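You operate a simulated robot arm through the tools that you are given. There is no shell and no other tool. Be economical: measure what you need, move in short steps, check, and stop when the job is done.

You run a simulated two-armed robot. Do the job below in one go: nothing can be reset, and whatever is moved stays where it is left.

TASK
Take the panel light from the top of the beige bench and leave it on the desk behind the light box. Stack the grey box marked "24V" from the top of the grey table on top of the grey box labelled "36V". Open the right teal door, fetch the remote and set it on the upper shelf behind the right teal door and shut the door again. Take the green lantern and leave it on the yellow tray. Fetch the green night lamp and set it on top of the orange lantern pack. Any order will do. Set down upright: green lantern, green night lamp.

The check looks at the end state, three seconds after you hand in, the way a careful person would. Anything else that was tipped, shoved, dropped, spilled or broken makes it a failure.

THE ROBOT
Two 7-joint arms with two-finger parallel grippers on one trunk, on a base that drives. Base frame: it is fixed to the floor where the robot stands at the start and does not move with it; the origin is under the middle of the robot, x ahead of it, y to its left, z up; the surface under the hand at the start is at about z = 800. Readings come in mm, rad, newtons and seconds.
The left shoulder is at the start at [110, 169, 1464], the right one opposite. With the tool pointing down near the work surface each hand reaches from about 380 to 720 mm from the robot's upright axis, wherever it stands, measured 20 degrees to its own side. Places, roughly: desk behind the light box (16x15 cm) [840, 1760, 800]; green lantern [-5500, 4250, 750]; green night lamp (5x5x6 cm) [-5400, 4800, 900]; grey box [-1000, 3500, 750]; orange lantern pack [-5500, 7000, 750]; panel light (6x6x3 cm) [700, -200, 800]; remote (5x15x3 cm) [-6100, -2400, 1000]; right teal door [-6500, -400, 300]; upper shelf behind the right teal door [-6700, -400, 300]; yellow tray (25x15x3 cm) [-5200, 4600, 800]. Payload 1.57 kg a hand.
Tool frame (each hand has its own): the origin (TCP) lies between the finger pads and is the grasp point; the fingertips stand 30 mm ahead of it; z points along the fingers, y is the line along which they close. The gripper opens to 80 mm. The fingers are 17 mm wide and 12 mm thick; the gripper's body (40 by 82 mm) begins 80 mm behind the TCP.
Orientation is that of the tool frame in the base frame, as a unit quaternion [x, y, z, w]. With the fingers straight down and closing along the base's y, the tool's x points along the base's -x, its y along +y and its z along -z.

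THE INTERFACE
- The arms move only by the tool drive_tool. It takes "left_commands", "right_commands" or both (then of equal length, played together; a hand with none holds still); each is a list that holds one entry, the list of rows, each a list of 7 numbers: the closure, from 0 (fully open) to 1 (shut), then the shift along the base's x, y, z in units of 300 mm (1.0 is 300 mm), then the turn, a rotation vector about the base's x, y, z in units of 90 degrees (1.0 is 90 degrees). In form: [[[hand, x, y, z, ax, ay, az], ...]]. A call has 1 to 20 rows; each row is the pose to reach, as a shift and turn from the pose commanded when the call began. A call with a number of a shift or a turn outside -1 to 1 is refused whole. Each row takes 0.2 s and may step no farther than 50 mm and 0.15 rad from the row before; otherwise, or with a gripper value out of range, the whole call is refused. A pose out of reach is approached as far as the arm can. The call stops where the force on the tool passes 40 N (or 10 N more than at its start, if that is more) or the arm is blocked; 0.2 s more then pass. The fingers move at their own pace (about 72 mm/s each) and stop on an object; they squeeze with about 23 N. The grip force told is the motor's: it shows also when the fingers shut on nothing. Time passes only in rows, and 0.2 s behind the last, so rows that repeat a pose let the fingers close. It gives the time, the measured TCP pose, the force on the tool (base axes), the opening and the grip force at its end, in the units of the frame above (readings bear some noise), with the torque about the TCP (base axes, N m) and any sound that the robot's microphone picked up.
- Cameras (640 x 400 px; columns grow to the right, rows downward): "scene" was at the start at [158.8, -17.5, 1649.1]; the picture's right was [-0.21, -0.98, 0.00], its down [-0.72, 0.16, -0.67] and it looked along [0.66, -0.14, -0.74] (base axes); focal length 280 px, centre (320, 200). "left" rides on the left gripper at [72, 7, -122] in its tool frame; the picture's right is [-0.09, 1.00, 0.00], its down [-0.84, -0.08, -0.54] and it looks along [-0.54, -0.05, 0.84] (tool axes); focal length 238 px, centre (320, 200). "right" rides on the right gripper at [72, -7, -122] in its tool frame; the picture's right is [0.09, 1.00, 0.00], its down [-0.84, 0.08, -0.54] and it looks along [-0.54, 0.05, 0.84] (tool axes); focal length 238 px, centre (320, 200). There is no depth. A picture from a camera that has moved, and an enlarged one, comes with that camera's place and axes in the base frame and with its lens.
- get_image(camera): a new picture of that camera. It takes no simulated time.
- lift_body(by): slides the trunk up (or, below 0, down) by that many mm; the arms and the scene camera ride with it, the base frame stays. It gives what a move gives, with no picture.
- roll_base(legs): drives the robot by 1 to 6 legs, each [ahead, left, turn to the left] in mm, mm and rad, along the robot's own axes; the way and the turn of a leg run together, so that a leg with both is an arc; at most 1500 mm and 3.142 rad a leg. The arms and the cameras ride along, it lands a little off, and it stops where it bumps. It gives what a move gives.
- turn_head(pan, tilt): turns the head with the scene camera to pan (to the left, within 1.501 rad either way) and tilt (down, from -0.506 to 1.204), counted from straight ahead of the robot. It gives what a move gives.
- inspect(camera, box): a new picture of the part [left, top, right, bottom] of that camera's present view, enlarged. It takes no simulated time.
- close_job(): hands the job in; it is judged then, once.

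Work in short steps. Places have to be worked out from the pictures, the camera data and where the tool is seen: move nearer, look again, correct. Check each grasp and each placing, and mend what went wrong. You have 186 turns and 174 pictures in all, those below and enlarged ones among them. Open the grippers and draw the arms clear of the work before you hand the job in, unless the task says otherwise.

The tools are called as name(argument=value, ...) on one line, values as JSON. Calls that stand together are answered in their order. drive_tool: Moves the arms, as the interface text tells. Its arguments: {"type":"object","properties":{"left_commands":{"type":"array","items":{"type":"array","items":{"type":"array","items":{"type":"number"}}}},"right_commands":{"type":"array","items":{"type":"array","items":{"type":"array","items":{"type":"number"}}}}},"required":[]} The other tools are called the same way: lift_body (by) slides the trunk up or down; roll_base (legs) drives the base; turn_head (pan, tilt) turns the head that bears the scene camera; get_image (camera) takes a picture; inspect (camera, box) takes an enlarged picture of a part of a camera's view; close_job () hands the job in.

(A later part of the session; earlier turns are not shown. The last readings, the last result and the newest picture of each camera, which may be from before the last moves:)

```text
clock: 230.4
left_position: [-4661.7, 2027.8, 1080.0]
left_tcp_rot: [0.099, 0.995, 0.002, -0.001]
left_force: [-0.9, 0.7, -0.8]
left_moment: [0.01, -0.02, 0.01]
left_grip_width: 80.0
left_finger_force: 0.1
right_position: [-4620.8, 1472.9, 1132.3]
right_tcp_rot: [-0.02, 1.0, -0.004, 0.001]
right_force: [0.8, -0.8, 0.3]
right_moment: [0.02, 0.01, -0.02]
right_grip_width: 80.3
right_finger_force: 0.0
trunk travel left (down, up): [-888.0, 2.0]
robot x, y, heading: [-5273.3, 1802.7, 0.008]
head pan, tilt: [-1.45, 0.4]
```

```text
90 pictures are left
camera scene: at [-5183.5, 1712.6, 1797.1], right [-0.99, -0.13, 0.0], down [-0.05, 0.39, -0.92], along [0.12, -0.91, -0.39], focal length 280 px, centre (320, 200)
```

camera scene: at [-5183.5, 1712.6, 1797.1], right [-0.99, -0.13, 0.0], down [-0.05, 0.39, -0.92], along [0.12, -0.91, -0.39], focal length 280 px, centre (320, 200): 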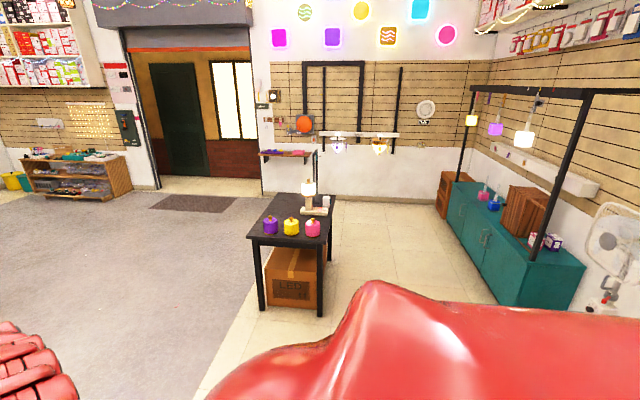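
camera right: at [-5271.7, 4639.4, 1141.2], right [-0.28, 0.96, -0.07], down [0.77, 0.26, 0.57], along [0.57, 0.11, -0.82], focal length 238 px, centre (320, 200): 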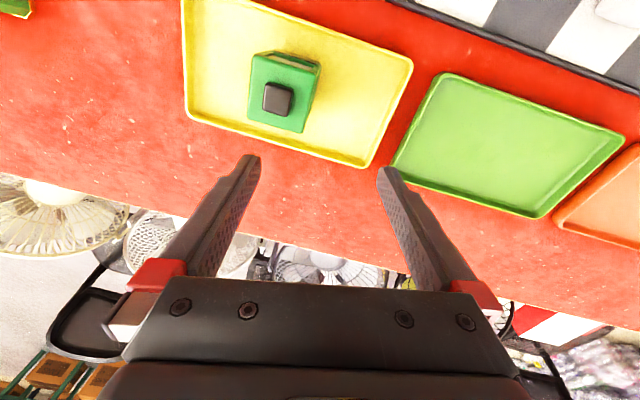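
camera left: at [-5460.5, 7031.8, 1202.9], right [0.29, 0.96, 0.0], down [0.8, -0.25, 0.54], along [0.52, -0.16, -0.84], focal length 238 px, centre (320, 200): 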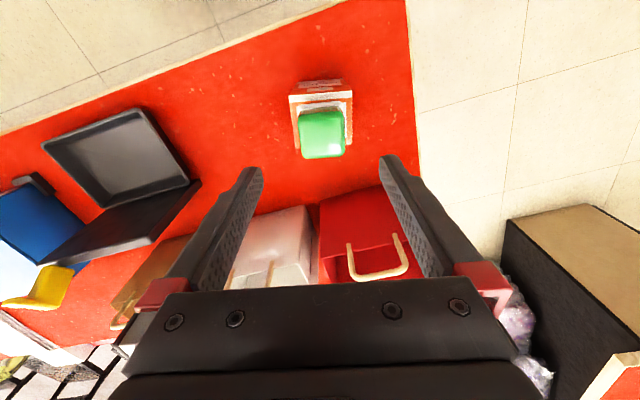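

I see the teal cabinet and, at the end wall, a rail/shelf. I zoom on both.

inspect(camera="scene", box=[240, 90, 460, 220])

inspect(camera="scene", box=[420, 150, 640, 330])

```text
2.91 times, centred on (350, 155) of scene
camera zoom: at [-5183.5, 1712.6, 1797.1], right [-0.99, -0.13, 0.0], down [-0.05, 0.39, -0.92], along [0.12, -0.91, -0.39], focal length 814 px, centre (233, 331)
```

zoom: 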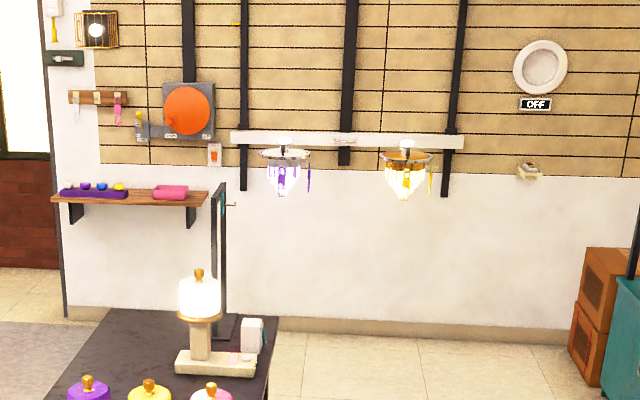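

```text
2.22 times, centred on (530, 240) of scene
camera zoom: at [-5183.5, 1712.6, 1797.1], right [-0.99, -0.13, 0.0], down [-0.05, 0.39, -0.92], along [0.12, -0.91, -0.39], focal length 622 px, centre (-147, 111)
```

zoom: 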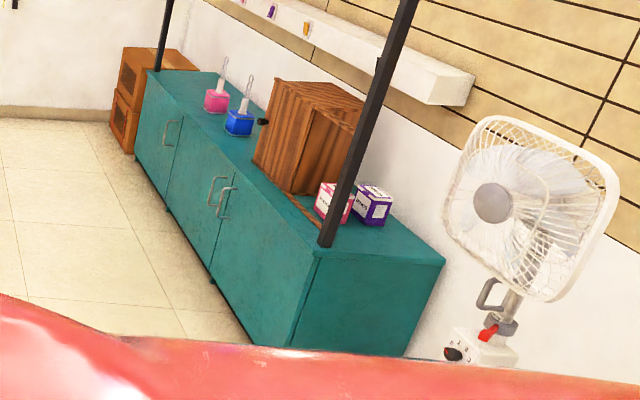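

The remote is in a small holder on the end wall under the "OFF" lamp; the teal cabinet's right door is the nearest (handle at its left edge). I turn to face -y and drive down the lane.

roll_base(legs=[[0, 0, -1.57], [0, -520, 0], [1500, 0, 0], [1250, 0, 0]])

turn_head(pan=-0.15, tilt=0.5)

get_image(camera="scene")

```text
clock: 250.3
left_position: [-5633.4, -1542.3, 1079.8]
left_tcp_rot: [0.781, 0.625, -0.001, 0.0]
left_force: [-0.6, 0.7, -0.4]
left_moment: [-0.02, 0.0, -0.03]
left_grip_width: 79.7
left_finger_force: 0.1
right_position: [-6191.2, -1570.3, 1133.1]
right_tcp_rot: [0.702, 0.712, -0.006, -0.002]
right_force: [0.0, 0.3, 0.4]
right_moment: [0.02, 0.03, 0.0]
right_grip_width: 79.8
right_finger_force: 0.2
trunk travel left (down, up): [-888.0, 2.0]
robot x, y, heading: [-5844.1, -915.7, -1.588]
head pan, tilt: [-1.45, 0.4]
```

```text
clock: 251.8
left_position: [-5633.6, -1541.8, 1081.1]
left_tcp_rot: [0.781, 0.624, -0.001, 0.0]
left_force: [0.2, 0.5, 0.4]
left_moment: [-0.02, -0.04, 0.01]
left_grip_width: 80.0
left_finger_force: 0.1
right_position: [-6190.9, -1570.1, 1132.0]
right_tcp_rot: [0.701, 0.713, -0.005, -0.003]
right_force: [0.0, -0.4, -0.6]
right_moment: [0.01, 0.0, -0.03]
right_grip_width: 79.8
right_finger_force: 0.2
trunk travel left (down, up): [-888.0, 2.0]
robot x, y, heading: [-5842.5, -922.8, -1.587]
head pan, tilt: [-0.15, 0.499]
```

```text
87 pictures are left
camera scene: at [-5858.1, -1091.7, 1788.0], right [-0.99, 0.16, 0.0], down [0.08, 0.47, -0.88], along [-0.14, -0.87, -0.48], focal length 280 px, centre (320, 200)
```

scene: 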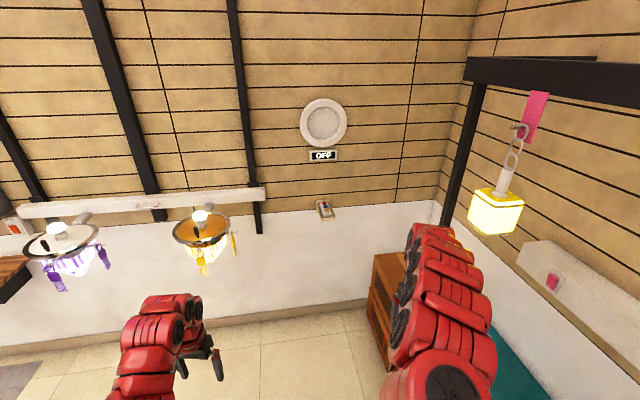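

I zoom on the remote in its holder.

inspect(camera="scene", box=[285, 170, 365, 240])

```text
5.71 times, centred on (325, 205) of scene
camera zoom: at [-5858.1, -1091.7, 1788.0], right [-0.99, 0.16, 0.0], down [0.08, 0.47, -0.88], along [-0.14, -0.87, -0.48], focal length 1598 px, centre (291, 171)
```

zoom: 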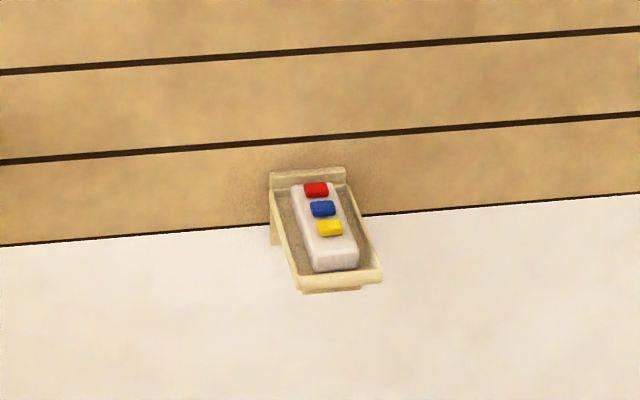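

The remote lies in a wall tray at about (-6098,-2385,1010), sticking out; a horizontal grasp from its front end will suit the cabinet shelf. First I'll open the door: I shift to x≈-5400 and turn to face the cabinet.

roll_base(legs=[[0, 430, 0], [0, 0, -1.55]])

turn_head(pan=-0.25, tilt=0.6)

get_image(camera="scene")

```text
clock: 258.2
left_position: [-6027.9, -1148.1, 1080.3]
left_tcp_rot: [0.995, -0.101, -0.001, 0.001]
left_force: [-0.3, 0.4, 0.1]
left_moment: [-0.02, -0.02, 0.01]
left_grip_width: 79.9
left_finger_force: 0.0
right_position: [-6068.7, -591.2, 1132.7]
right_tcp_rot: [1.0, 0.018, -0.001, -0.005]
right_force: [0.1, 0.1, 0.3]
right_moment: [0.0, -0.04, 0.02]
right_grip_width: 80.0
right_finger_force: 0.1
trunk travel left (down, up): [-888.0, 2.0]
robot x, y, heading: [-5412.2, -927.5, -3.134]
head pan, tilt: [-0.15, 0.499]
```

```text
clock: 258.9
left_position: [-6028.3, -1147.7, 1079.1]
left_tcp_rot: [0.995, -0.101, 0.0, 0.0]
left_force: [0.5, 0.1, -0.4]
left_moment: [-0.03, 0.0, 0.0]
left_grip_width: 79.9
left_finger_force: 0.0
right_position: [-6067.4, -592.7, 1132.6]
right_tcp_rot: [1.0, 0.018, -0.002, -0.005]
right_force: [-0.5, 0.3, -0.7]
right_moment: [0.01, 0.01, -0.02]
right_grip_width: 80.2
right_finger_force: 0.1
trunk travel left (down, up): [-888.0, 2.0]
robot x, y, heading: [-5409.8, -927.2, -3.139]
head pan, tilt: [-0.25, 0.6]
```

```text
85 pictures are left
camera scene: at [-5576.6, -907.1, 1778.9], right [0.24, 0.97, 0.0], down [0.55, -0.14, -0.83], along [-0.8, 0.2, -0.56], focal length 280 px, centre (320, 200)
```

scene: 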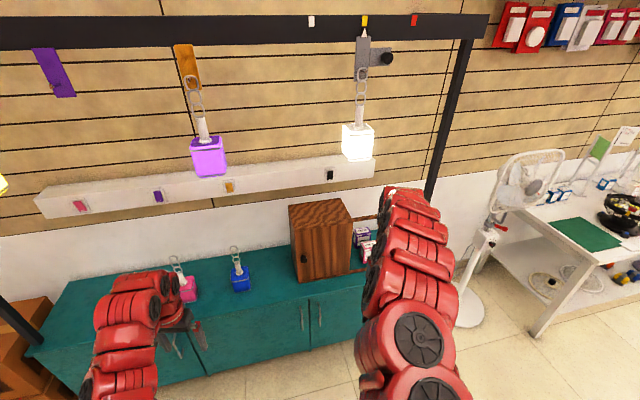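

Handle of the right door is about (-6480,-685,~360). I lower the trunk 720 mm (hands clear of the cabinet), then turn the right tool horizontal toward -x.

lift_body(by=-720)

drive_tool(right_commands=[[[0, 0, 0, 0, 0, 0.09, 0], [0, 0, 0, 0, 0, 0.18, 0], [0, 0, 0, 0, 0, 0.27, 0], [0, 0, 0, 0, 0, 0.36, 0], [0, 0, 0, 0, 0, 0.45, 0], [0, 0, 0, 0, 0, 0.54, 0], [0, 0, 0, 0, 0, 0.63, 0], [0, 0, 0, 0, 0, 0.72, 0], [0, 0, 0, 0, 0, 0.81, 0], [0, 0, 0, 0, 0, 0.9, 0], [0, 0, 0, 0, 0, 0.98, 0], [0, 0, 0, 0, 0, 1.0, 0], [0, 0, 0, 0, 0, 1.0, 0]]])

get_image(camera="right")

get_image(camera="scene")

```text
refused: -720 is not a number from -400 to 400
```

```text
clock: 261.7
left_position: [-6028.7, -1148.3, 1079.3]
left_tcp_rot: [0.995, -0.101, 0.0, 0.0]
left_force: [0.1, -0.2, 0.6]
left_moment: [0.02, -0.01, 0.0]
left_grip_width: 80.3
left_finger_force: 0.1
right_position: [-6103.8, -574.6, 1094.0]
right_tcp_rot: [-0.705, -0.01, 0.709, 0.015]
right_force: [-0.2, 0.3, 0.2]
right_moment: [-0.01, 0.0, -0.01]
right_grip_width: 80.2
right_finger_force: 0.1
right hand out of reach, approached as far as the arm can: row 2, 3, 4, 5, 6, 7, 8, 9, 10, 11, 12, 13
trunk travel left (down, up): [-888.0, 2.0]
robot x, y, heading: [-5408.6, -927.5, -3.137]
head pan, tilt: [-0.25, 0.6]
```

```text
84 pictures are left
camera right: at [-5980.9, -566.1, 1020.0], right [-0.01, -0.99, -0.13], down [0.55, -0.11, 0.83], along [-0.84, -0.06, 0.54], focal length 238 px, centre (320, 200)
```

right: 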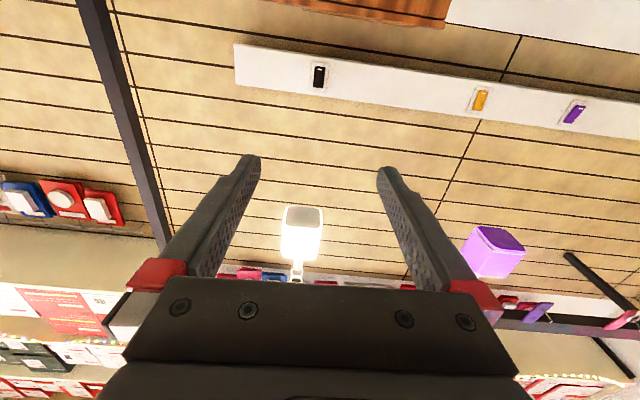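

```text
83 pictures are left
camera scene: at [-5576.5, -907.2, 1778.9], right [0.24, 0.97, 0.0], down [0.55, -0.14, -0.82], along [-0.8, 0.2, -0.57], focal length 280 px, centre (320, 200)
```

scene: 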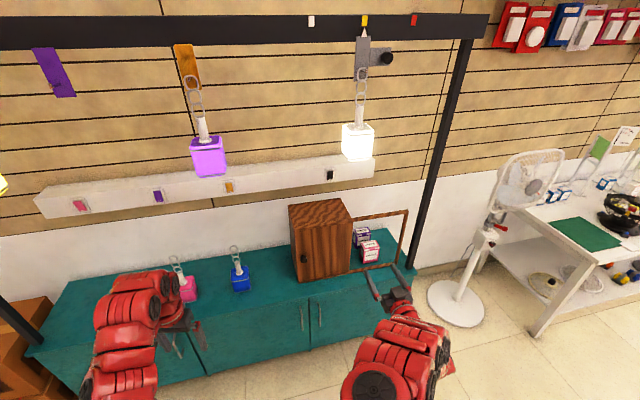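

Right tool is horizontal. Now lower the trunk in two steps.

lift_body(by=-400)

lift_body(by=-320)

turn_head(pan=-0.3, tilt=0.45)

get_image(camera="scene")

```text
clock: 265.5
left_position: [-6027.8, -1149.2, 678.5]
left_tcp_rot: [0.995, -0.102, -0.001, 0.0]
left_force: [-0.1, 0.0, 0.3]
left_moment: [-0.02, -0.01, 0.0]
left_grip_width: 80.0
left_finger_force: 0.1
right_position: [-6103.1, -574.9, 692.9]
right_tcp_rot: [-0.705, -0.009, 0.709, 0.016]
right_force: [0.3, -0.6, 0.9]
right_moment: [-0.02, -0.01, -0.01]
right_grip_width: 79.9
right_finger_force: 0.1
trunk travel left (down, up): [-488.0, 402.0]
robot x, y, heading: [-5410.6, -924.7, -3.136]
head pan, tilt: [-0.25, 0.6]
```

```text
clock: 268.7
left_position: [-6027.8, -1148.5, 359.5]
left_tcp_rot: [0.995, -0.101, -0.002, 0.0]
left_force: [-0.9, 0.4, 0.2]
left_moment: [-0.01, 0.02, -0.01]
left_grip_width: 80.1
left_finger_force: 0.1
right_position: [-6103.3, -574.8, 372.3]
right_tcp_rot: [-0.705, -0.009, 0.709, 0.015]
right_force: [0.7, 0.0, -0.4]
right_moment: [0.02, 0.0, -0.01]
right_grip_width: 80.0
right_finger_force: 0.1
trunk travel left (down, up): [-168.0, 722.0]
robot x, y, heading: [-5411.8, -929.0, -3.138]
head pan, tilt: [-0.25, 0.6]
```

```text
clock: 269.4
left_position: [-6027.2, -1148.6, 360.8]
left_tcp_rot: [0.995, -0.101, 0.0, 0.0]
left_force: [0.4, 0.4, 0.0]
left_moment: [-0.01, -0.01, 0.01]
left_grip_width: 80.2
left_finger_force: 0.1
right_position: [-6103.3, -574.0, 372.6]
right_tcp_rot: [-0.705, -0.009, 0.709, 0.016]
right_force: [-0.8, -0.6, 0.2]
right_moment: [0.01, 0.0, 0.0]
right_grip_width: 80.1
right_finger_force: 0.0
trunk travel left (down, up): [-168.0, 722.0]
robot x, y, heading: [-5412.3, -926.0, -3.135]
head pan, tilt: [-0.3, 0.45]
```

```text
82 pictures are left
camera scene: at [-5578.6, -901.9, 1072.4], right [0.29, 0.96, 0.0], down [0.42, -0.13, -0.9], along [-0.86, 0.26, -0.44], focal length 280 px, centre (320, 200)
```

scene: 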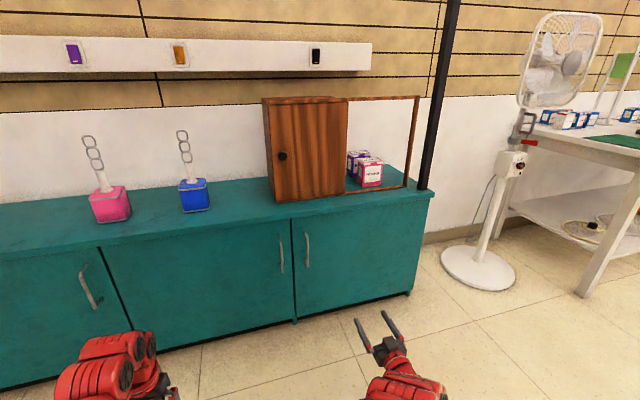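

Door: y -743..-137, front x≈-6489, handle bar near y≈-691, z 330–495. I line up the right hand (y -691, z 415) and drive 290 ahead.

drive_tool(right_commands=[[[0, 0, -0.15, 0.05, 0, 0, 0], [0, 0, -0.3, 0.1, 0, 0, 0], [0, 0, -0.39, 0.143, 0, 0, 0], [0, 0, -0.39, 0.143, 0, 0, 0]]])

roll_base(legs=[[270, 0, 0]])

turn_head(pan=-0.3, tilt=0.75)

get_image(camera="scene")

```text
clock: 270.4
left_position: [-6028.4, -1148.4, 360.1]
left_tcp_rot: [0.995, -0.102, -0.001, 0.0]
left_force: [-0.2, 0.5, 0.3]
left_moment: [0.01, -0.03, 0.03]
left_grip_width: 80.1
left_finger_force: 0.2
right_position: [-6137.4, -683.1, 371.7]
right_tcp_rot: [-0.705, -0.008, 0.709, 0.015]
right_force: [0.6, -0.1, 0.4]
right_moment: [-0.03, -0.01, -0.02]
right_grip_width: 80.0
right_finger_force: 0.0
right hand out of reach, approached as far as the arm can: row 1, 2, 3, 4
trunk travel left (down, up): [-168.0, 722.0]
robot x, y, heading: [-5411.8, -927.2, -3.138]
head pan, tilt: [-0.3, 0.45]
```

```text
clock: 272.3
left_position: [-6297.9, -1147.6, 359.4]
left_tcp_rot: [0.995, -0.103, 0.001, -0.001]
left_force: [-0.7, 0.7, -1.1]
left_moment: [0.01, 0.0, -0.02]
left_grip_width: 80.1
left_finger_force: 0.0
right_position: [-6406.1, -681.0, 372.1]
right_tcp_rot: [-0.705, -0.008, 0.709, 0.017]
right_force: [0.9, -0.2, -0.6]
right_moment: [0.0, 0.03, 0.01]
right_grip_width: 80.0
right_finger_force: 0.0
trunk travel left (down, up): [-168.0, 722.0]
robot x, y, heading: [-5680.0, -928.5, -3.142]
head pan, tilt: [-0.3, 0.45]
```

```text
clock: 273.1
left_position: [-6298.5, -1147.8, 358.6]
left_tcp_rot: [0.995, -0.103, 0.0, 0.0]
left_force: [-0.1, -1.0, -0.1]
left_moment: [0.0, 0.0, 0.01]
left_grip_width: 79.9
left_finger_force: 0.0
right_position: [-6406.3, -681.3, 372.0]
right_tcp_rot: [-0.705, -0.008, 0.709, 0.016]
right_force: [-0.2, 0.4, -0.5]
right_moment: [-0.01, 0.01, -0.02]
right_grip_width: 80.1
right_finger_force: 0.0
trunk travel left (down, up): [-168.0, 722.0]
robot x, y, heading: [-5679.8, -926.0, -3.14]
head pan, tilt: [-0.3, 0.75]
```

```text
81 pictures are left
camera scene: at [-5839.3, -905.2, 1046.1], right [0.29, 0.96, 0.0], down [0.65, -0.2, -0.73], along [-0.7, 0.21, -0.68], focal length 280 px, centre (320, 200)
```

scene: 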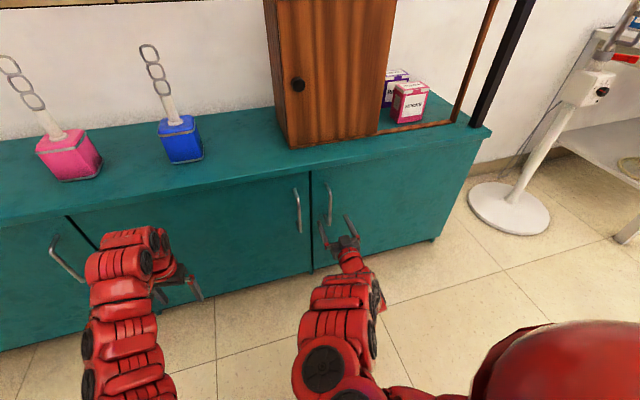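

I zoom on the gripper and the handle.

inspect(camera="scene", box=[285, 165, 385, 265])

```text
4.00 times, centred on (335, 215) of scene
camera zoom: at [-5839.3, -905.2, 1046.1], right [0.29, 0.96, 0.0], down [0.65, -0.2, -0.73], along [-0.7, 0.21, -0.68], focal length 1119 px, centre (260, 140)
```

zoom: 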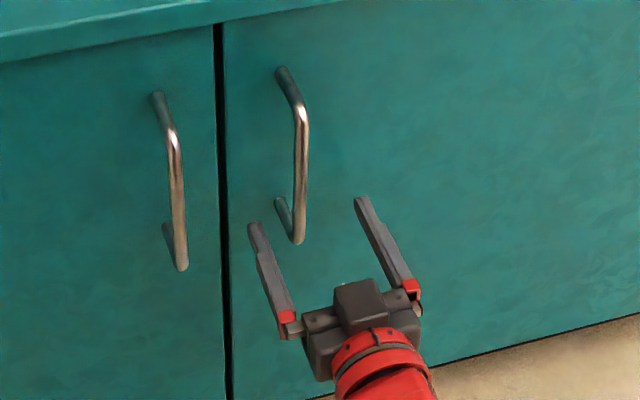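

Bar is at y≈-694, z 344–486, x≈-6440; door face ≈-6480. I move the hand to TCP (-6441,-692,400).

drive_tool(right_commands=[[[0, -0.06, -0.02, 0.05, 0, 0, 0], [0, -0.115, -0.035, 0.095, 0, 0, 0], [0, -0.115, -0.035, 0.095, 0, 0, 0]]])

inspect(camera="scene", box=[285, 165, 385, 265])

```text
clock: 273.6
left_position: [-6298.5, -1148.6, 360.9]
left_tcp_rot: [0.995, -0.103, -0.001, 0.0]
left_force: [0.5, 0.8, 0.2]
left_moment: [-0.05, -0.03, 0.01]
left_grip_width: 80.2
left_finger_force: 0.1
right_position: [-6427.3, -690.1, 389.7]
right_tcp_rot: [-0.706, -0.008, 0.708, 0.015]
right_force: [6.2, 0.6, 2.8]
right_moment: [-0.16, 0.04, 0.32]
right_grip_width: 80.0
right_finger_force: 0.1
trunk travel left (down, up): [-168.0, 722.0]
robot x, y, heading: [-5679.2, -930.3, -3.138]
head pan, tilt: [-0.3, 0.75]
stopped in row 2 (right hand): the force on the tool passed its limit at 71 N (the readings are from after the stop); the commanded pose is now the measured one
```

```text
4.00 times, centred on (335, 215) of scene
camera zoom: at [-5838.4, -905.3, 1046.2], right [0.29, 0.96, 0.0], down [0.65, -0.2, -0.73], along [-0.7, 0.21, -0.68], focal length 1119 px, centre (260, 140)
```

zoom: 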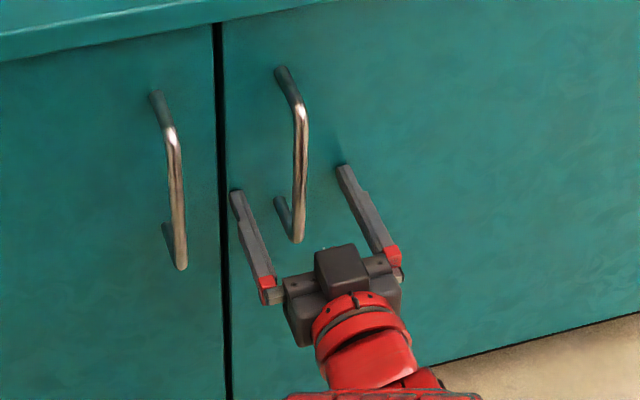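

Tips touched the door (face ≈ x -6457). The bar is between the fingers; I back off 4 mm, raise 30 mm, centre on y≈-699 and close.

drive_tool(right_commands=[[[0, 0.015, 0, 0, 0, 0, 0], [0, 0.015, -0.03, 0.1, 0, 0, 0], [1, 0.015, -0.03, 0.1, 0, 0, 0], [1, 0.015, -0.03, 0.1, 0, 0, 0], [1, 0.015, -0.03, 0.1, 0, 0, 0], [1, 0.015, -0.03, 0.1, 0, 0, 0]]])

inspect(camera="scene", box=[285, 165, 385, 265])

```text
clock: 274.1
left_position: [-6298.6, -1147.6, 360.6]
left_tcp_rot: [0.995, -0.103, -0.002, 0.0]
left_force: [-0.5, -1.5, 0.4]
left_moment: [0.03, 0.02, -0.04]
left_grip_width: 79.9
left_finger_force: 0.1
right_position: [-6427.6, -690.9, 390.4]
right_tcp_rot: [0.708, 0.007, -0.706, -0.016]
right_force: [8.8, -0.5, 4.0]
right_moment: [-0.26, 0.13, 0.45]
right_grip_width: 79.7
right_finger_force: 0.1
right hand out of reach, approached as far as the arm can: row 2
trunk travel left (down, up): [-168.0, 722.0]
robot x, y, heading: [-5681.6, -928.7, -3.142]
head pan, tilt: [-0.3, 0.75]
stopped in row 2 (right hand): the force on the tool passed its limit at 73 N (the readings are from after the stop); the commanded pose is now the measured one
```

```text
4.00 times, centred on (335, 215) of scene
camera zoom: at [-5837.7, -905.2, 1046.3], right [0.29, 0.96, 0.0], down [0.65, -0.2, -0.73], along [-0.7, 0.22, -0.68], focal length 1119 px, centre (260, 140)
```

zoom: 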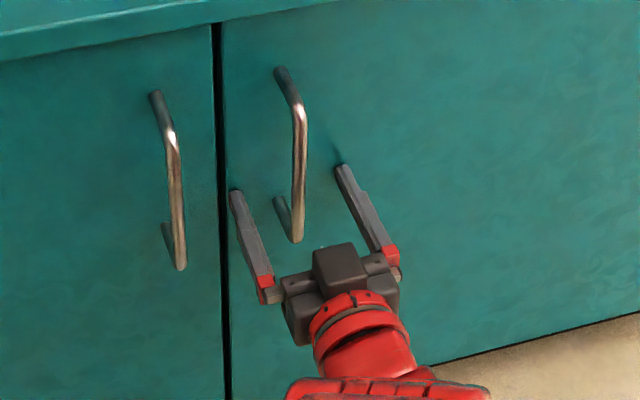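

Raising pushes the arm outward (min radius). The bar already lies well between the fingers, so I back the base 10 mm and just close.

roll_base(legs=[[-10, 0, 0]])

drive_tool(right_commands=[[[0.5, 0, 0, 0, 0, 0, 0], [1, 0, 0, 0, 0, 0, 0], [1, 0, 0, 0, 0, 0, 0], [1, 0, 0, 0, 0, 0, 0], [1, 0, 0, 0, 0, 0, 0]]])

inspect(camera="scene", box=[285, 165, 385, 265])

```text
clock: 274.8
left_position: [-6287.7, -1147.2, 360.0]
left_tcp_rot: [0.995, -0.103, -0.001, 0.001]
left_force: [-0.1, 0.0, 0.9]
left_moment: [0.01, -0.02, 0.01]
left_grip_width: 79.8
left_finger_force: 0.0
right_position: [-6416.9, -691.5, 389.4]
right_tcp_rot: [0.709, 0.009, -0.705, -0.015]
right_force: [-0.9, 0.6, 0.4]
right_moment: [0.02, -0.01, -0.03]
right_grip_width: 80.1
right_finger_force: 0.0
trunk travel left (down, up): [-168.0, 722.0]
robot x, y, heading: [-5668.3, -929.7, -3.138]
head pan, tilt: [-0.3, 0.75]
```

```text
clock: 276.2
left_position: [-6288.4, -1148.8, 360.7]
left_tcp_rot: [0.995, -0.101, -0.001, 0.0]
left_force: [0.3, 0.1, -0.5]
left_moment: [0.0, 0.03, 0.01]
left_grip_width: 80.1
left_finger_force: 0.1
right_position: [-6418.6, -698.7, 389.4]
right_tcp_rot: [0.709, 0.012, -0.705, -0.011]
right_force: [6.2, -3.4, -0.4]
right_moment: [-0.59, 0.17, 0.04]
right_grip_width: 11.1
right_finger_force: 28.4
trunk travel left (down, up): [-168.0, 722.0]
robot x, y, heading: [-5669.8, -929.9, -3.136]
head pan, tilt: [-0.3, 0.75]
stopped in row 5 (right hand): the force on the tool passed its limit at 42 N (the readings are from after the stop); the commanded pose is now the measured one
```

```text
4.00 times, centred on (335, 215) of scene
camera zoom: at [-5828.6, -905.7, 1046.1], right [0.29, 0.96, 0.0], down [0.65, -0.2, -0.73], along [-0.7, 0.21, -0.68], focal length 1119 px, centre (260, 140)
```

zoom: 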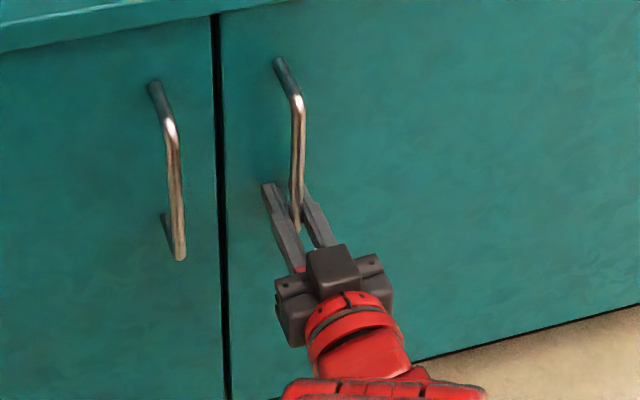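

The bar is gripped (11 mm). I pull by driving back along the door's arc.

roll_base(legs=[[-80, -11, 0]])

get_image(camera="scene")

```text
clock: 277.3
left_position: [-6208.3, -1137.1, 361.0]
left_tcp_rot: [0.995, -0.102, -0.001, 0.001]
left_force: [0.1, -0.3, -0.3]
left_moment: [-0.04, 0.0, -0.03]
left_grip_width: 80.0
left_finger_force: 0.1
right_position: [-6338.6, -684.8, 390.1]
right_tcp_rot: [0.709, 0.012, -0.705, -0.011]
right_force: [-1.3, 5.7, 0.1]
right_moment: [-0.52, 0.31, -0.03]
right_grip_width: 11.3
right_finger_force: 28.6
trunk travel left (down, up): [-168.0, 722.0]
robot x, y, heading: [-5592.9, -922.0, -3.135]
head pan, tilt: [-0.3, 0.75]
```

```text
76 pictures are left
camera scene: at [-5748.7, -894.2, 1046.0], right [0.29, 0.96, 0.0], down [0.65, -0.2, -0.73], along [-0.7, 0.21, -0.68], focal length 280 px, centre (320, 200)
```

scene: 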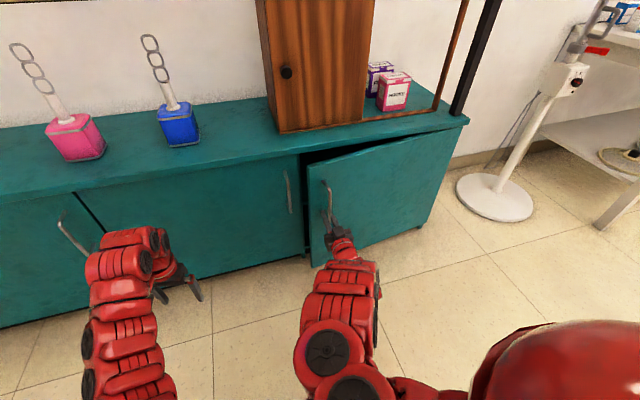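

Door opens smoothly. I continue along the arc to about 40°.

roll_base(legs=[[-80, -24, 0], [-75, -32, 0], [-62, -41, 0], [-56, -47, 0]])

get_image(camera="scene")

```text
clock: 279.1
left_position: [-6052.7, -1079.6, 359.7]
left_tcp_rot: [0.995, -0.103, -0.001, 0.001]
left_force: [-0.3, 0.5, -0.2]
left_moment: [0.01, -0.02, 0.03]
left_grip_width: 80.0
left_finger_force: 0.0
right_position: [-6181.1, -620.2, 387.8]
right_tcp_rot: [0.709, 0.008, -0.705, -0.018]
right_force: [-0.5, 0.7, -3.8]
right_moment: [-0.5, 0.13, -0.01]
right_grip_width: 11.2
right_finger_force: 28.8
trunk travel left (down, up): [-168.0, 722.0]
robot x, y, heading: [-5434.4, -861.6, -3.143]
head pan, tilt: [-0.3, 0.75]
stopped in leg 2: the force on the tool passed its limit at 43 N (the readings are from after the stop); the commanded pose is now the measured one
```

```text
75 pictures are left
camera scene: at [-5593.4, -837.7, 1046.0], right [0.29, 0.96, 0.0], down [0.65, -0.2, -0.73], along [-0.7, 0.22, -0.68], focal length 280 px, centre (320, 200)
```

scene: 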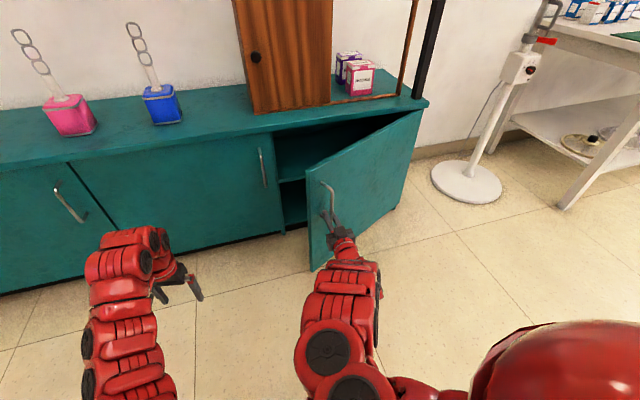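

The shelf inside is visible. I release the bar, back off, step the hand to the door's inner side at its free edge.

drive_tool(right_commands=[[[0.6, 0, 0, 0, 0, 0, 0], [0.6, 0, 0, 0, 0, 0, 0], [0.6, 0, 0, 0, 0, 0, 0]]])

roll_base(legs=[[-65, 0, 0], [0, 140, 0]])

get_image(camera="scene")

```text
clock: 279.9
left_position: [-6053.1, -1079.4, 361.0]
left_tcp_rot: [0.995, -0.103, -0.001, 0.0]
left_force: [-0.9, 0.8, -0.3]
left_moment: [-0.01, 0.0, 0.02]
left_grip_width: 79.7
left_finger_force: 0.2
right_position: [-6181.5, -620.4, 390.0]
right_tcp_rot: [0.709, 0.007, -0.705, -0.018]
right_force: [1.3, -1.6, -0.2]
right_moment: [0.0, -0.03, -0.01]
right_grip_width: 32.0
right_finger_force: 0.0
trunk travel left (down, up): [-168.0, 722.0]
robot x, y, heading: [-5439.3, -861.4, -3.139]
head pan, tilt: [-0.3, 0.75]
```

```text
clock: 281.9
left_position: [-5986.4, -1217.9, 359.9]
left_tcp_rot: [0.994, -0.105, 0.0, 0.0]
left_force: [-0.6, -0.2, 0.0]
left_moment: [-0.01, 0.04, 0.05]
left_grip_width: 79.7
left_finger_force: 0.0
right_position: [-6115.3, -758.9, 388.9]
right_tcp_rot: [0.709, 0.005, -0.705, -0.02]
right_force: [0.3, 0.0, -0.9]
right_moment: [0.01, 0.02, 0.02]
right_grip_width: 31.6
right_finger_force: 0.1
trunk travel left (down, up): [-168.0, 722.0]
robot x, y, heading: [-5367.7, -998.1, 3.137]
head pan, tilt: [-0.3, 0.75]
```

```text
74 pictures are left
camera scene: at [-5527.8, -977.9, 1046.0], right [0.3, 0.95, 0.0], down [0.65, -0.2, -0.73], along [-0.7, 0.22, -0.68], focal length 280 px, centre (320, 200)
```

scene: 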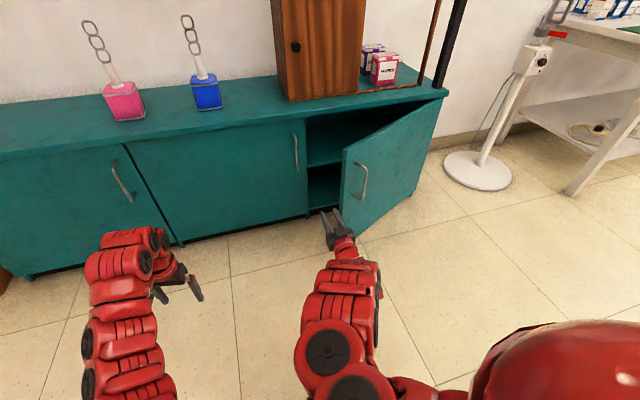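

The hand is left of the door's edge. I advance 130 mm so the fingers are behind the door, then check.

roll_base(legs=[[130, 0, 0]])

get_image(camera="scene")

```text
clock: 283.1
left_position: [-6118.1, -1219.0, 360.3]
left_tcp_rot: [0.995, -0.105, -0.002, 0.001]
left_force: [0.1, 0.0, -0.8]
left_moment: [0.0, -0.02, 0.0]
left_grip_width: 79.8
left_finger_force: 0.1
right_position: [-6246.3, -760.3, 389.0]
right_tcp_rot: [0.709, 0.005, -0.705, -0.019]
right_force: [0.0, -0.5, 0.1]
right_moment: [0.03, 0.01, 0.0]
right_grip_width: 32.1
right_finger_force: 0.0
trunk travel left (down, up): [-168.0, 722.0]
robot x, y, heading: [-5500.0, -997.2, 3.137]
head pan, tilt: [-0.3, 0.75]
```

```text
73 pictures are left
camera scene: at [-5658.2, -977.8, 1045.9], right [0.3, 0.95, 0.0], down [0.65, -0.2, -0.73], along [-0.7, 0.22, -0.68], focal length 280 px, centre (320, 200)
```

scene: 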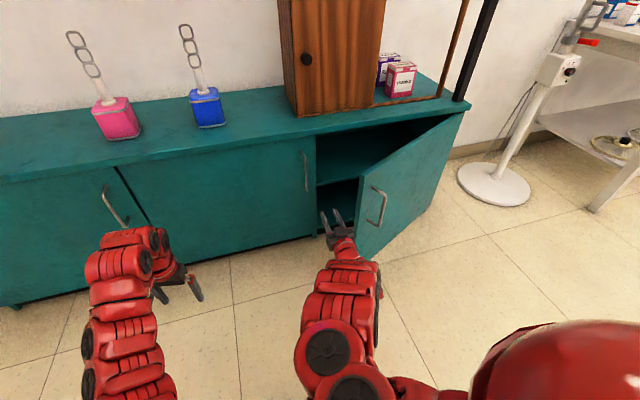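

Fingers are behind the door's edge. I turn the base right so the hand sweeps the door open.

roll_base(legs=[[0, 0, -0.35]])

get_image(camera="scene")

```text
clock: 284.1
left_position: [-6137.3, -1156.1, 361.7]
left_tcp_rot: [0.988, -0.153, -0.001, 0.001]
left_force: [-0.5, -0.2, 0.1]
left_moment: [-0.03, -0.04, -0.02]
left_grip_width: 80.0
left_finger_force: 0.0
right_position: [-6219.9, -694.9, 388.5]
right_tcp_rot: [0.708, -0.023, -0.704, -0.047]
right_force: [0.3, -0.6, -0.4]
right_moment: [-0.03, 0.0, -0.04]
right_grip_width: 32.1
right_finger_force: 0.1
trunk travel left (down, up): [-168.0, 722.0]
robot x, y, heading: [-5502.2, -1000.2, 3.042]
head pan, tilt: [-0.3, 0.75]
stopped in leg 1: the force on the tool passed its limit at 54 N (the readings are from after the stop); the commanded pose is now the measured one
```

```text
72 pictures are left
camera scene: at [-5654.7, -962.2, 1046.0], right [0.39, 0.92, 0.0], down [0.63, -0.27, -0.73], along [-0.67, 0.29, -0.68], focal length 280 px, centre (320, 200)
```

scene: 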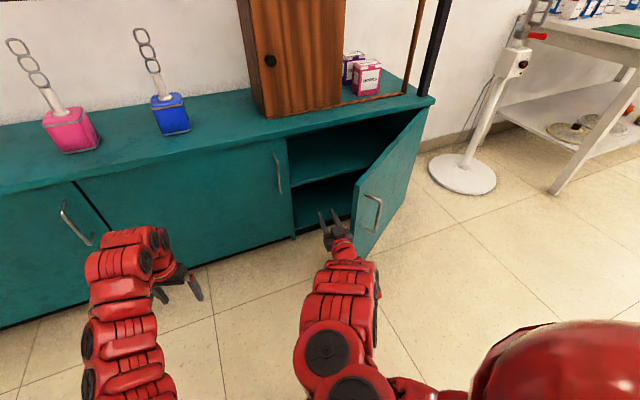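

The push works (impact stopped it). Continue turning in smaller amounts.

roll_base(legs=[[0, 0, -0.12]])

roll_base(legs=[[0, 0, -0.15]])

get_image(camera="scene")

```text
clock: 285.1
left_position: [-6145.4, -1111.7, 361.4]
left_tcp_rot: [0.982, -0.187, -0.002, 0.0]
left_force: [0.3, 0.2, 0.8]
left_moment: [-0.03, 0.0, 0.01]
left_grip_width: 79.8
left_finger_force: 0.0
right_position: [-6200.7, -662.2, 388.6]
right_tcp_rot: [0.708, -0.038, -0.702, -0.061]
right_force: [5.9, -7.7, 4.6]
right_moment: [-0.11, -0.11, -0.75]
right_grip_width: 20.2
right_finger_force: 0.0
trunk travel left (down, up): [-168.0, 722.0]
robot x, y, heading: [-5496.5, -1003.5, 2.975]
head pan, tilt: [-0.3, 0.75]
stopped in leg 1: the robot was blocked; the commanded pose is now the measured one
```

```text
clock: 285.8
left_position: [-6146.7, -1104.9, 362.3]
left_tcp_rot: [0.981, -0.194, -0.002, 0.0]
left_force: [1.1, -0.3, -1.1]
left_moment: [-0.01, 0.02, 0.0]
left_grip_width: 80.0
left_finger_force: 0.1
right_position: [-6196.0, -658.7, 387.9]
right_tcp_rot: [0.708, -0.037, -0.703, -0.06]
right_force: [5.5, -8.1, 3.9]
right_moment: [-0.08, -0.1, -0.65]
right_grip_width: 21.5
right_finger_force: 0.0
trunk travel left (down, up): [-168.0, 722.0]
robot x, y, heading: [-5495.4, -1003.0, 2.953]
head pan, tilt: [-0.3, 0.75]
stopped in leg 1: the force on the tool passed its limit at 59 N (the readings are from after the stop); the commanded pose is now the measured one
```

```text
71 pictures are left
camera scene: at [-5649.2, -951.5, 1046.1], right [0.47, 0.88, 0.0], down [0.6, -0.32, -0.73], along [-0.65, 0.34, -0.68], focal length 280 px, centre (320, 200)
```

scene: 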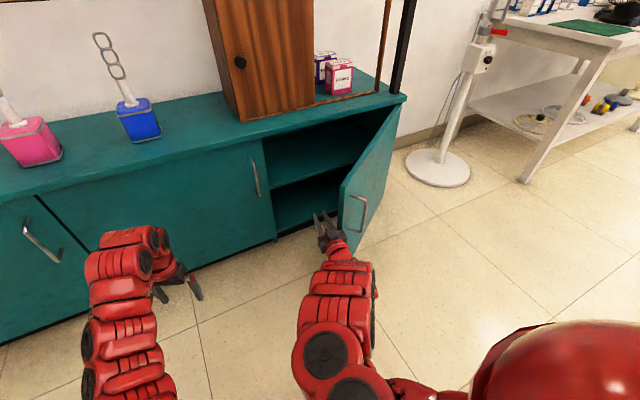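

I zoom to see the contact between finger and door edge.

inspect(camera="scene", box=[280, 160, 400, 270])

```text
3.64 times, centred on (340, 215) of scene
camera zoom: at [-5649.2, -951.5, 1046.1], right [0.47, 0.88, 0.0], down [0.6, -0.32, -0.73], along [-0.65, 0.34, -0.68], focal length 1017 px, centre (247, 146)
```

zoom: 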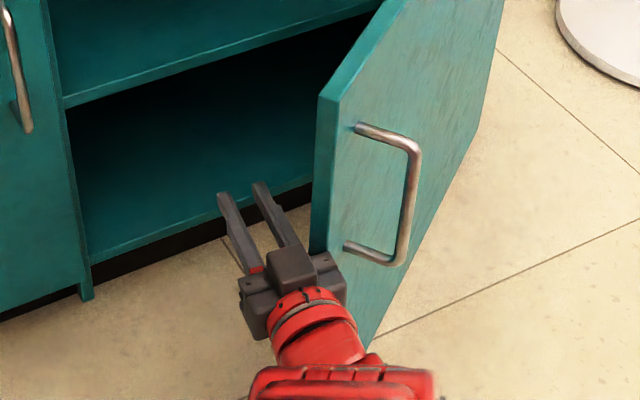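

The gripper body bears on the door edge; base jerks trip the limit. I push slowly with the arm instead.

drive_tool(right_commands=[[[0.6, 0.01, 0.03, 0, 0, 0, 0], [0.6, 0.02, 0.06, 0, 0, 0, 0], [0.6, 0.04, 0.1, 0, 0, 0, 0], [0.6, 0.06, 0.14, 0, 0, 0, 0], [0.6, 0.08, 0.18, 0, 0, 0, 0], [0.6, 0.1, 0.22, 0, 0, 0, 0], [0.6, 0.12, 0.26, 0, 0, 0, 0], [0.6, 0.14, 0.3, 0, 0, 0, 0], [0.6, 0.16, 0.34, 0, 0, 0, 0], [0.6, 0.18, 0.38, 0, 0, 0, 0], [0.6, 0.2, 0.42, 0, 0, 0, 0], [0.6, 0.22, 0.46, 0, 0, 0, 0], [0.6, 0.24, 0.5, 0, 0, 0, 0], [0.6, 0.26, 0.55, 0, 0, 0, 0], [0.6, 0.28, 0.6, 0, 0, 0, 0]]])

get_image(camera="scene")

```text
clock: 286.2
left_position: [-6146.8, -1105.9, 362.8]
left_tcp_rot: [0.981, -0.195, -0.003, -0.001]
left_force: [-0.2, 0.2, -0.1]
left_moment: [0.0, 0.01, 0.01]
left_grip_width: 79.8
left_finger_force: 0.1
right_position: [-6196.2, -661.0, 387.9]
right_tcp_rot: [0.708, -0.032, -0.703, -0.058]
right_force: [5.9, -7.9, 9.4]
right_moment: [0.01, -0.37, -0.66]
right_grip_width: 21.2
right_finger_force: 0.0
trunk travel left (down, up): [-168.0, 722.0]
robot x, y, heading: [-5499.4, -1005.3, 2.956]
head pan, tilt: [-0.3, 0.75]
stopped in row 1 (right hand): the force on the tool passed its limit at 48 N (the readings are from after the stop); the commanded pose is now the measured one
```

```text
69 pictures are left
camera scene: at [-5648.5, -952.4, 1046.3], right [0.46, 0.89, 0.0], down [0.6, -0.32, -0.73], along [-0.65, 0.34, -0.68], focal length 280 px, centre (320, 200)
```

scene: 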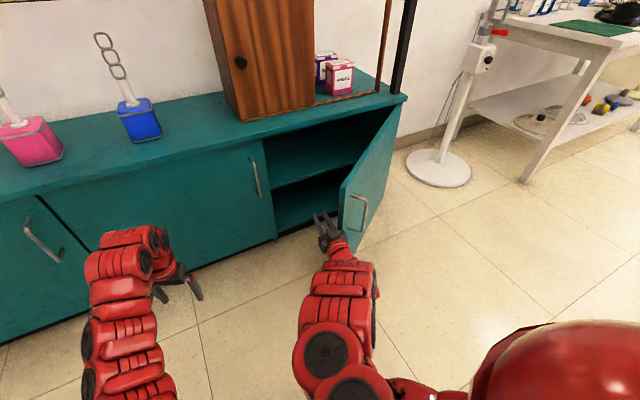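

The body is jammed on the door's end face. I close the fingers, free sideways, back 60 mm so only the fingers sit behind the edge, then push diagonally.

roll_base(legs=[[0, 35, 0], [-60, 0, 0]])

drive_tool(right_commands=[[[1, 0, 0, 0, 0, 0, 0], [1, 0, 0, 0, 0, 0, 0], [1, 0, 0, 0, 0, 0, 0]]])

inspect(camera="scene", box=[280, 140, 420, 270])

```text
clock: 287.6
left_position: [-6093.1, -1149.0, 360.5]
left_tcp_rot: [0.981, -0.194, -0.002, 0.001]
left_force: [0.0, 0.6, 0.9]
left_moment: [-0.02, 0.04, -0.01]
left_grip_width: 79.8
left_finger_force: 0.1
right_position: [-6141.7, -703.0, 385.9]
right_tcp_rot: [0.709, -0.033, -0.702, -0.057]
right_force: [0.7, -0.5, -0.6]
right_moment: [0.0, 0.03, 0.01]
right_grip_width: 32.2
right_finger_force: 0.0
trunk travel left (down, up): [-168.0, 722.0]
robot x, y, heading: [-5445.6, -1048.0, 2.954]
head pan, tilt: [-0.3, 0.75]
```

```text
clock: 288.4
left_position: [-6093.2, -1149.1, 362.3]
left_tcp_rot: [0.981, -0.195, -0.002, 0.0]
left_force: [0.2, 0.6, -0.4]
left_moment: [0.0, -0.02, 0.01]
left_grip_width: 80.0
left_finger_force: 0.1
right_position: [-6142.5, -703.1, 386.0]
right_tcp_rot: [0.709, -0.033, -0.702, -0.058]
right_force: [0.1, 0.5, -0.5]
right_moment: [0.0, 0.02, -0.01]
right_grip_width: 0.2
right_finger_force: 21.7
trunk travel left (down, up): [-168.0, 722.0]
robot x, y, heading: [-5447.7, -1049.2, 2.96]
head pan, tilt: [-0.3, 0.75]
```

```text
3.08 times, centred on (350, 205) of scene
camera zoom: at [-5596.7, -996.4, 1046.0], right [0.47, 0.89, 0.0], down [0.6, -0.32, -0.73], along [-0.65, 0.34, -0.68], focal length 861 px, centre (228, 185)
```

zoom: 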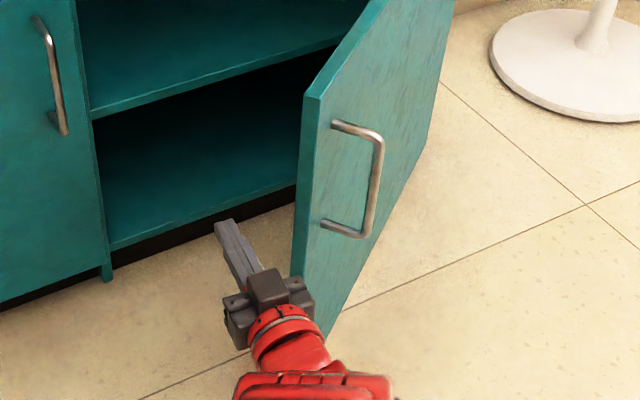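

Fingers need to be ~40 mm deeper; I advance the base 40, then push slowly with the arm toward +y and slightly +x.

roll_base(legs=[[42, 0, 0]])

drive_tool(right_commands=[[[1, 0, 0.04, 0, 0, 0, 0], [1, 0, 0.08, 0, 0, 0, 0], [1, 0, 0.12, 0, 0, 0, 0], [1, 0, 0.16, 0, 0, 0, 0], [1, 0, 0.19, 0, 0, 0, 0], [1, 0, 0.22, 0, 0, 0, 0], [1, 0, 0.25, 0, 0, 0, 0], [1, 0.02, 0.28, 0, 0, 0, 0], [1, 0.04, 0.31, 0, 0, 0, 0], [1, 0.06, 0.34, 0, 0, 0, 0], [1, 0.08, 0.37, 0, 0, 0, 0], [1, 0.1, 0.4, 0, 0, 0, 0], [1, 0.12, 0.43, 0, 0, 0, 0], [1, 0.14, 0.46, 0, 0, 0, 0], [1, 0.16, 0.5, 0, 0, 0, 0], [1, 0.18, 0.54, 0, 0, 0, 0]]])

inspect(camera="scene", box=[260, 120, 440, 280])

```text
clock: 289.3
left_position: [-6133.6, -1143.0, 361.1]
left_tcp_rot: [0.981, -0.194, -0.001, 0.001]
left_force: [0.3, 0.9, 1.0]
left_moment: [0.0, 0.0, -0.02]
left_grip_width: 80.1
left_finger_force: 0.1
right_position: [-6184.2, -695.5, 385.4]
right_tcp_rot: [0.709, -0.034, -0.702, -0.057]
right_force: [-0.6, 0.5, 0.3]
right_moment: [0.0, 0.0, 0.01]
right_grip_width: 0.0
right_finger_force: 20.9
trunk travel left (down, up): [-168.0, 722.0]
robot x, y, heading: [-5487.9, -1041.4, 2.955]
head pan, tilt: [-0.3, 0.75]
```

```text
clock: 290.6
left_position: [-6134.8, -1143.7, 361.4]
left_tcp_rot: [0.981, -0.194, -0.002, 0.0]
left_force: [-1.1, 0.2, -0.1]
left_moment: [-0.01, 0.03, 0.01]
left_grip_width: 80.0
left_finger_force: 0.1
right_position: [-6184.5, -642.8, 384.1]
right_tcp_rot: [0.712, -0.028, -0.7, -0.051]
right_force: [2.2, -5.0, 0.2]
right_moment: [-0.06, 0.11, -0.36]
right_grip_width: 0.0
right_finger_force: 21.2
trunk travel left (down, up): [-168.0, 722.0]
robot x, y, heading: [-5482.0, -1039.2, 2.959]
head pan, tilt: [-0.3, 0.75]
stopped in row 6 (right hand): the force on the tool passed its limit at 50 N (the readings are from after the stop); the commanded pose is now the measured one
```

```text
2.50 times, centred on (350, 200) of scene
camera zoom: at [-5637.8, -989.5, 1046.0], right [0.46, 0.89, 0.0], down [0.6, -0.32, -0.73], along [-0.65, 0.34, -0.68], focal length 699 px, centre (245, 200)
```

zoom: 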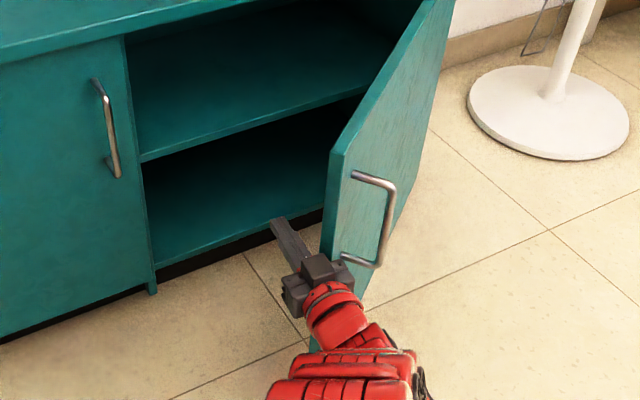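

Body corner touches again: the edge is about at (-6105,-605). I free it, back 65 mm more, then push along the edge's tangent.

roll_base(legs=[[0, 30, 0], [-68, 0, 0]])

drive_tool(right_commands=[[[1, 0, 0.04, 0, 0, 0, 0], [1, 0, 0.08, 0, 0, 0, 0], [1, 0, 0.12, 0, 0, 0, 0], [1, 0, 0.15, 0, 0, 0, 0], [1, 0, 0.18, 0, 0, 0, 0], [1, 0, 0.21, 0, 0, 0, 0], [1, 0, 0.24, 0, 0, 0, 0], [1, 0, 0.27, 0, 0, 0, 0], [1, 0, 0.3, 0, 0, 0, 0], [1, 0, 0.33, 0, 0, 0, 0]]])

inspect(camera="scene", box=[260, 120, 440, 280])

```text
clock: 292.1
left_position: [-6074.4, -1184.9, 362.5]
left_tcp_rot: [0.981, -0.194, -0.004, 0.0]
left_force: [0.3, 0.8, -0.8]
left_moment: [0.03, -0.02, 0.02]
left_grip_width: 79.9
left_finger_force: 0.2
right_position: [-6124.7, -684.3, 384.2]
right_tcp_rot: [0.712, -0.028, -0.7, -0.053]
right_force: [-1.4, -0.8, -0.1]
right_moment: [0.04, 0.02, 0.0]
right_grip_width: 0.0
right_finger_force: 21.2
trunk travel left (down, up): [-168.0, 722.0]
robot x, y, heading: [-5427.6, -1081.7, 2.957]
head pan, tilt: [-0.3, 0.75]
```

```text
clock: 293.1
left_position: [-6074.1, -1187.6, 362.6]
left_tcp_rot: [0.981, -0.193, -0.003, -0.001]
left_force: [-0.5, 0.4, 0.2]
left_moment: [0.01, -0.03, 0.03]
left_grip_width: 79.9
left_finger_force: 0.0
right_position: [-6125.9, -650.1, 382.0]
right_tcp_rot: [0.712, -0.021, -0.7, -0.045]
right_force: [3.6, -7.4, 4.2]
right_moment: [0.01, -0.05, -0.1]
right_grip_width: 0.1
right_finger_force: 21.8
trunk travel left (down, up): [-168.0, 722.0]
robot x, y, heading: [-5426.4, -1083.2, 2.957]
head pan, tilt: [-0.3, 0.75]
stopped in row 5 (right hand): the force on the tool passed its limit at 48 N (the readings are from after the stop); the commanded pose is now the measured one
```

```text
2.50 times, centred on (350, 200) of scene
camera zoom: at [-5577.0, -1032.8, 1046.2], right [0.46, 0.89, 0.0], down [0.6, -0.32, -0.73], along [-0.65, 0.34, -0.68], focal length 699 px, centre (245, 200)
```

zoom: 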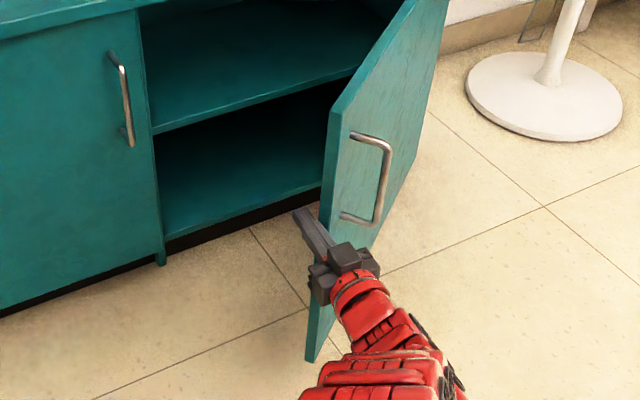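

It's friction-locking because I push across the edge. I now drag along the tangent (back and right) with the base.

roll_base(legs=[[-74, -66, 0]])

get_image(camera="scene")

```text
clock: 294.2
left_position: [-5990.1, -1134.3, 361.7]
left_tcp_rot: [0.981, -0.193, -0.003, 0.0]
left_force: [-0.2, -0.6, -0.8]
left_moment: [0.03, 0.01, 0.02]
left_grip_width: 80.0
left_finger_force: 0.0
right_position: [-6041.4, -596.7, 382.4]
right_tcp_rot: [0.712, -0.022, -0.7, -0.045]
right_force: [-0.3, 0.5, -0.3]
right_moment: [0.01, -0.03, 0.0]
right_grip_width: 0.0
right_finger_force: 21.9
trunk travel left (down, up): [-168.0, 722.0]
robot x, y, heading: [-5341.6, -1030.1, 2.957]
head pan, tilt: [-0.3, 0.75]
```

```text
65 pictures are left
camera scene: at [-5493.7, -979.8, 1046.1], right [0.46, 0.89, 0.0], down [0.6, -0.32, -0.73], along [-0.65, 0.34, -0.68], focal length 280 px, centre (320, 200)
```

scene: 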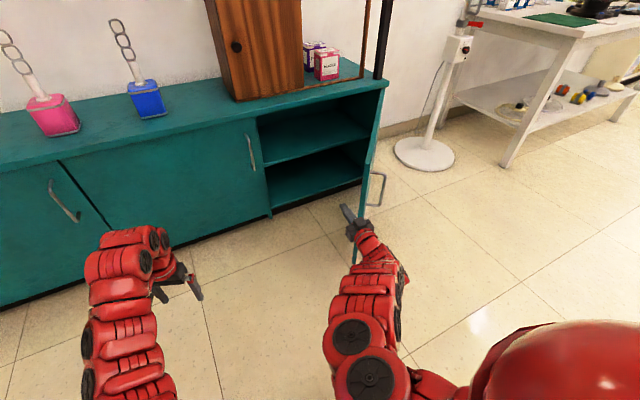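

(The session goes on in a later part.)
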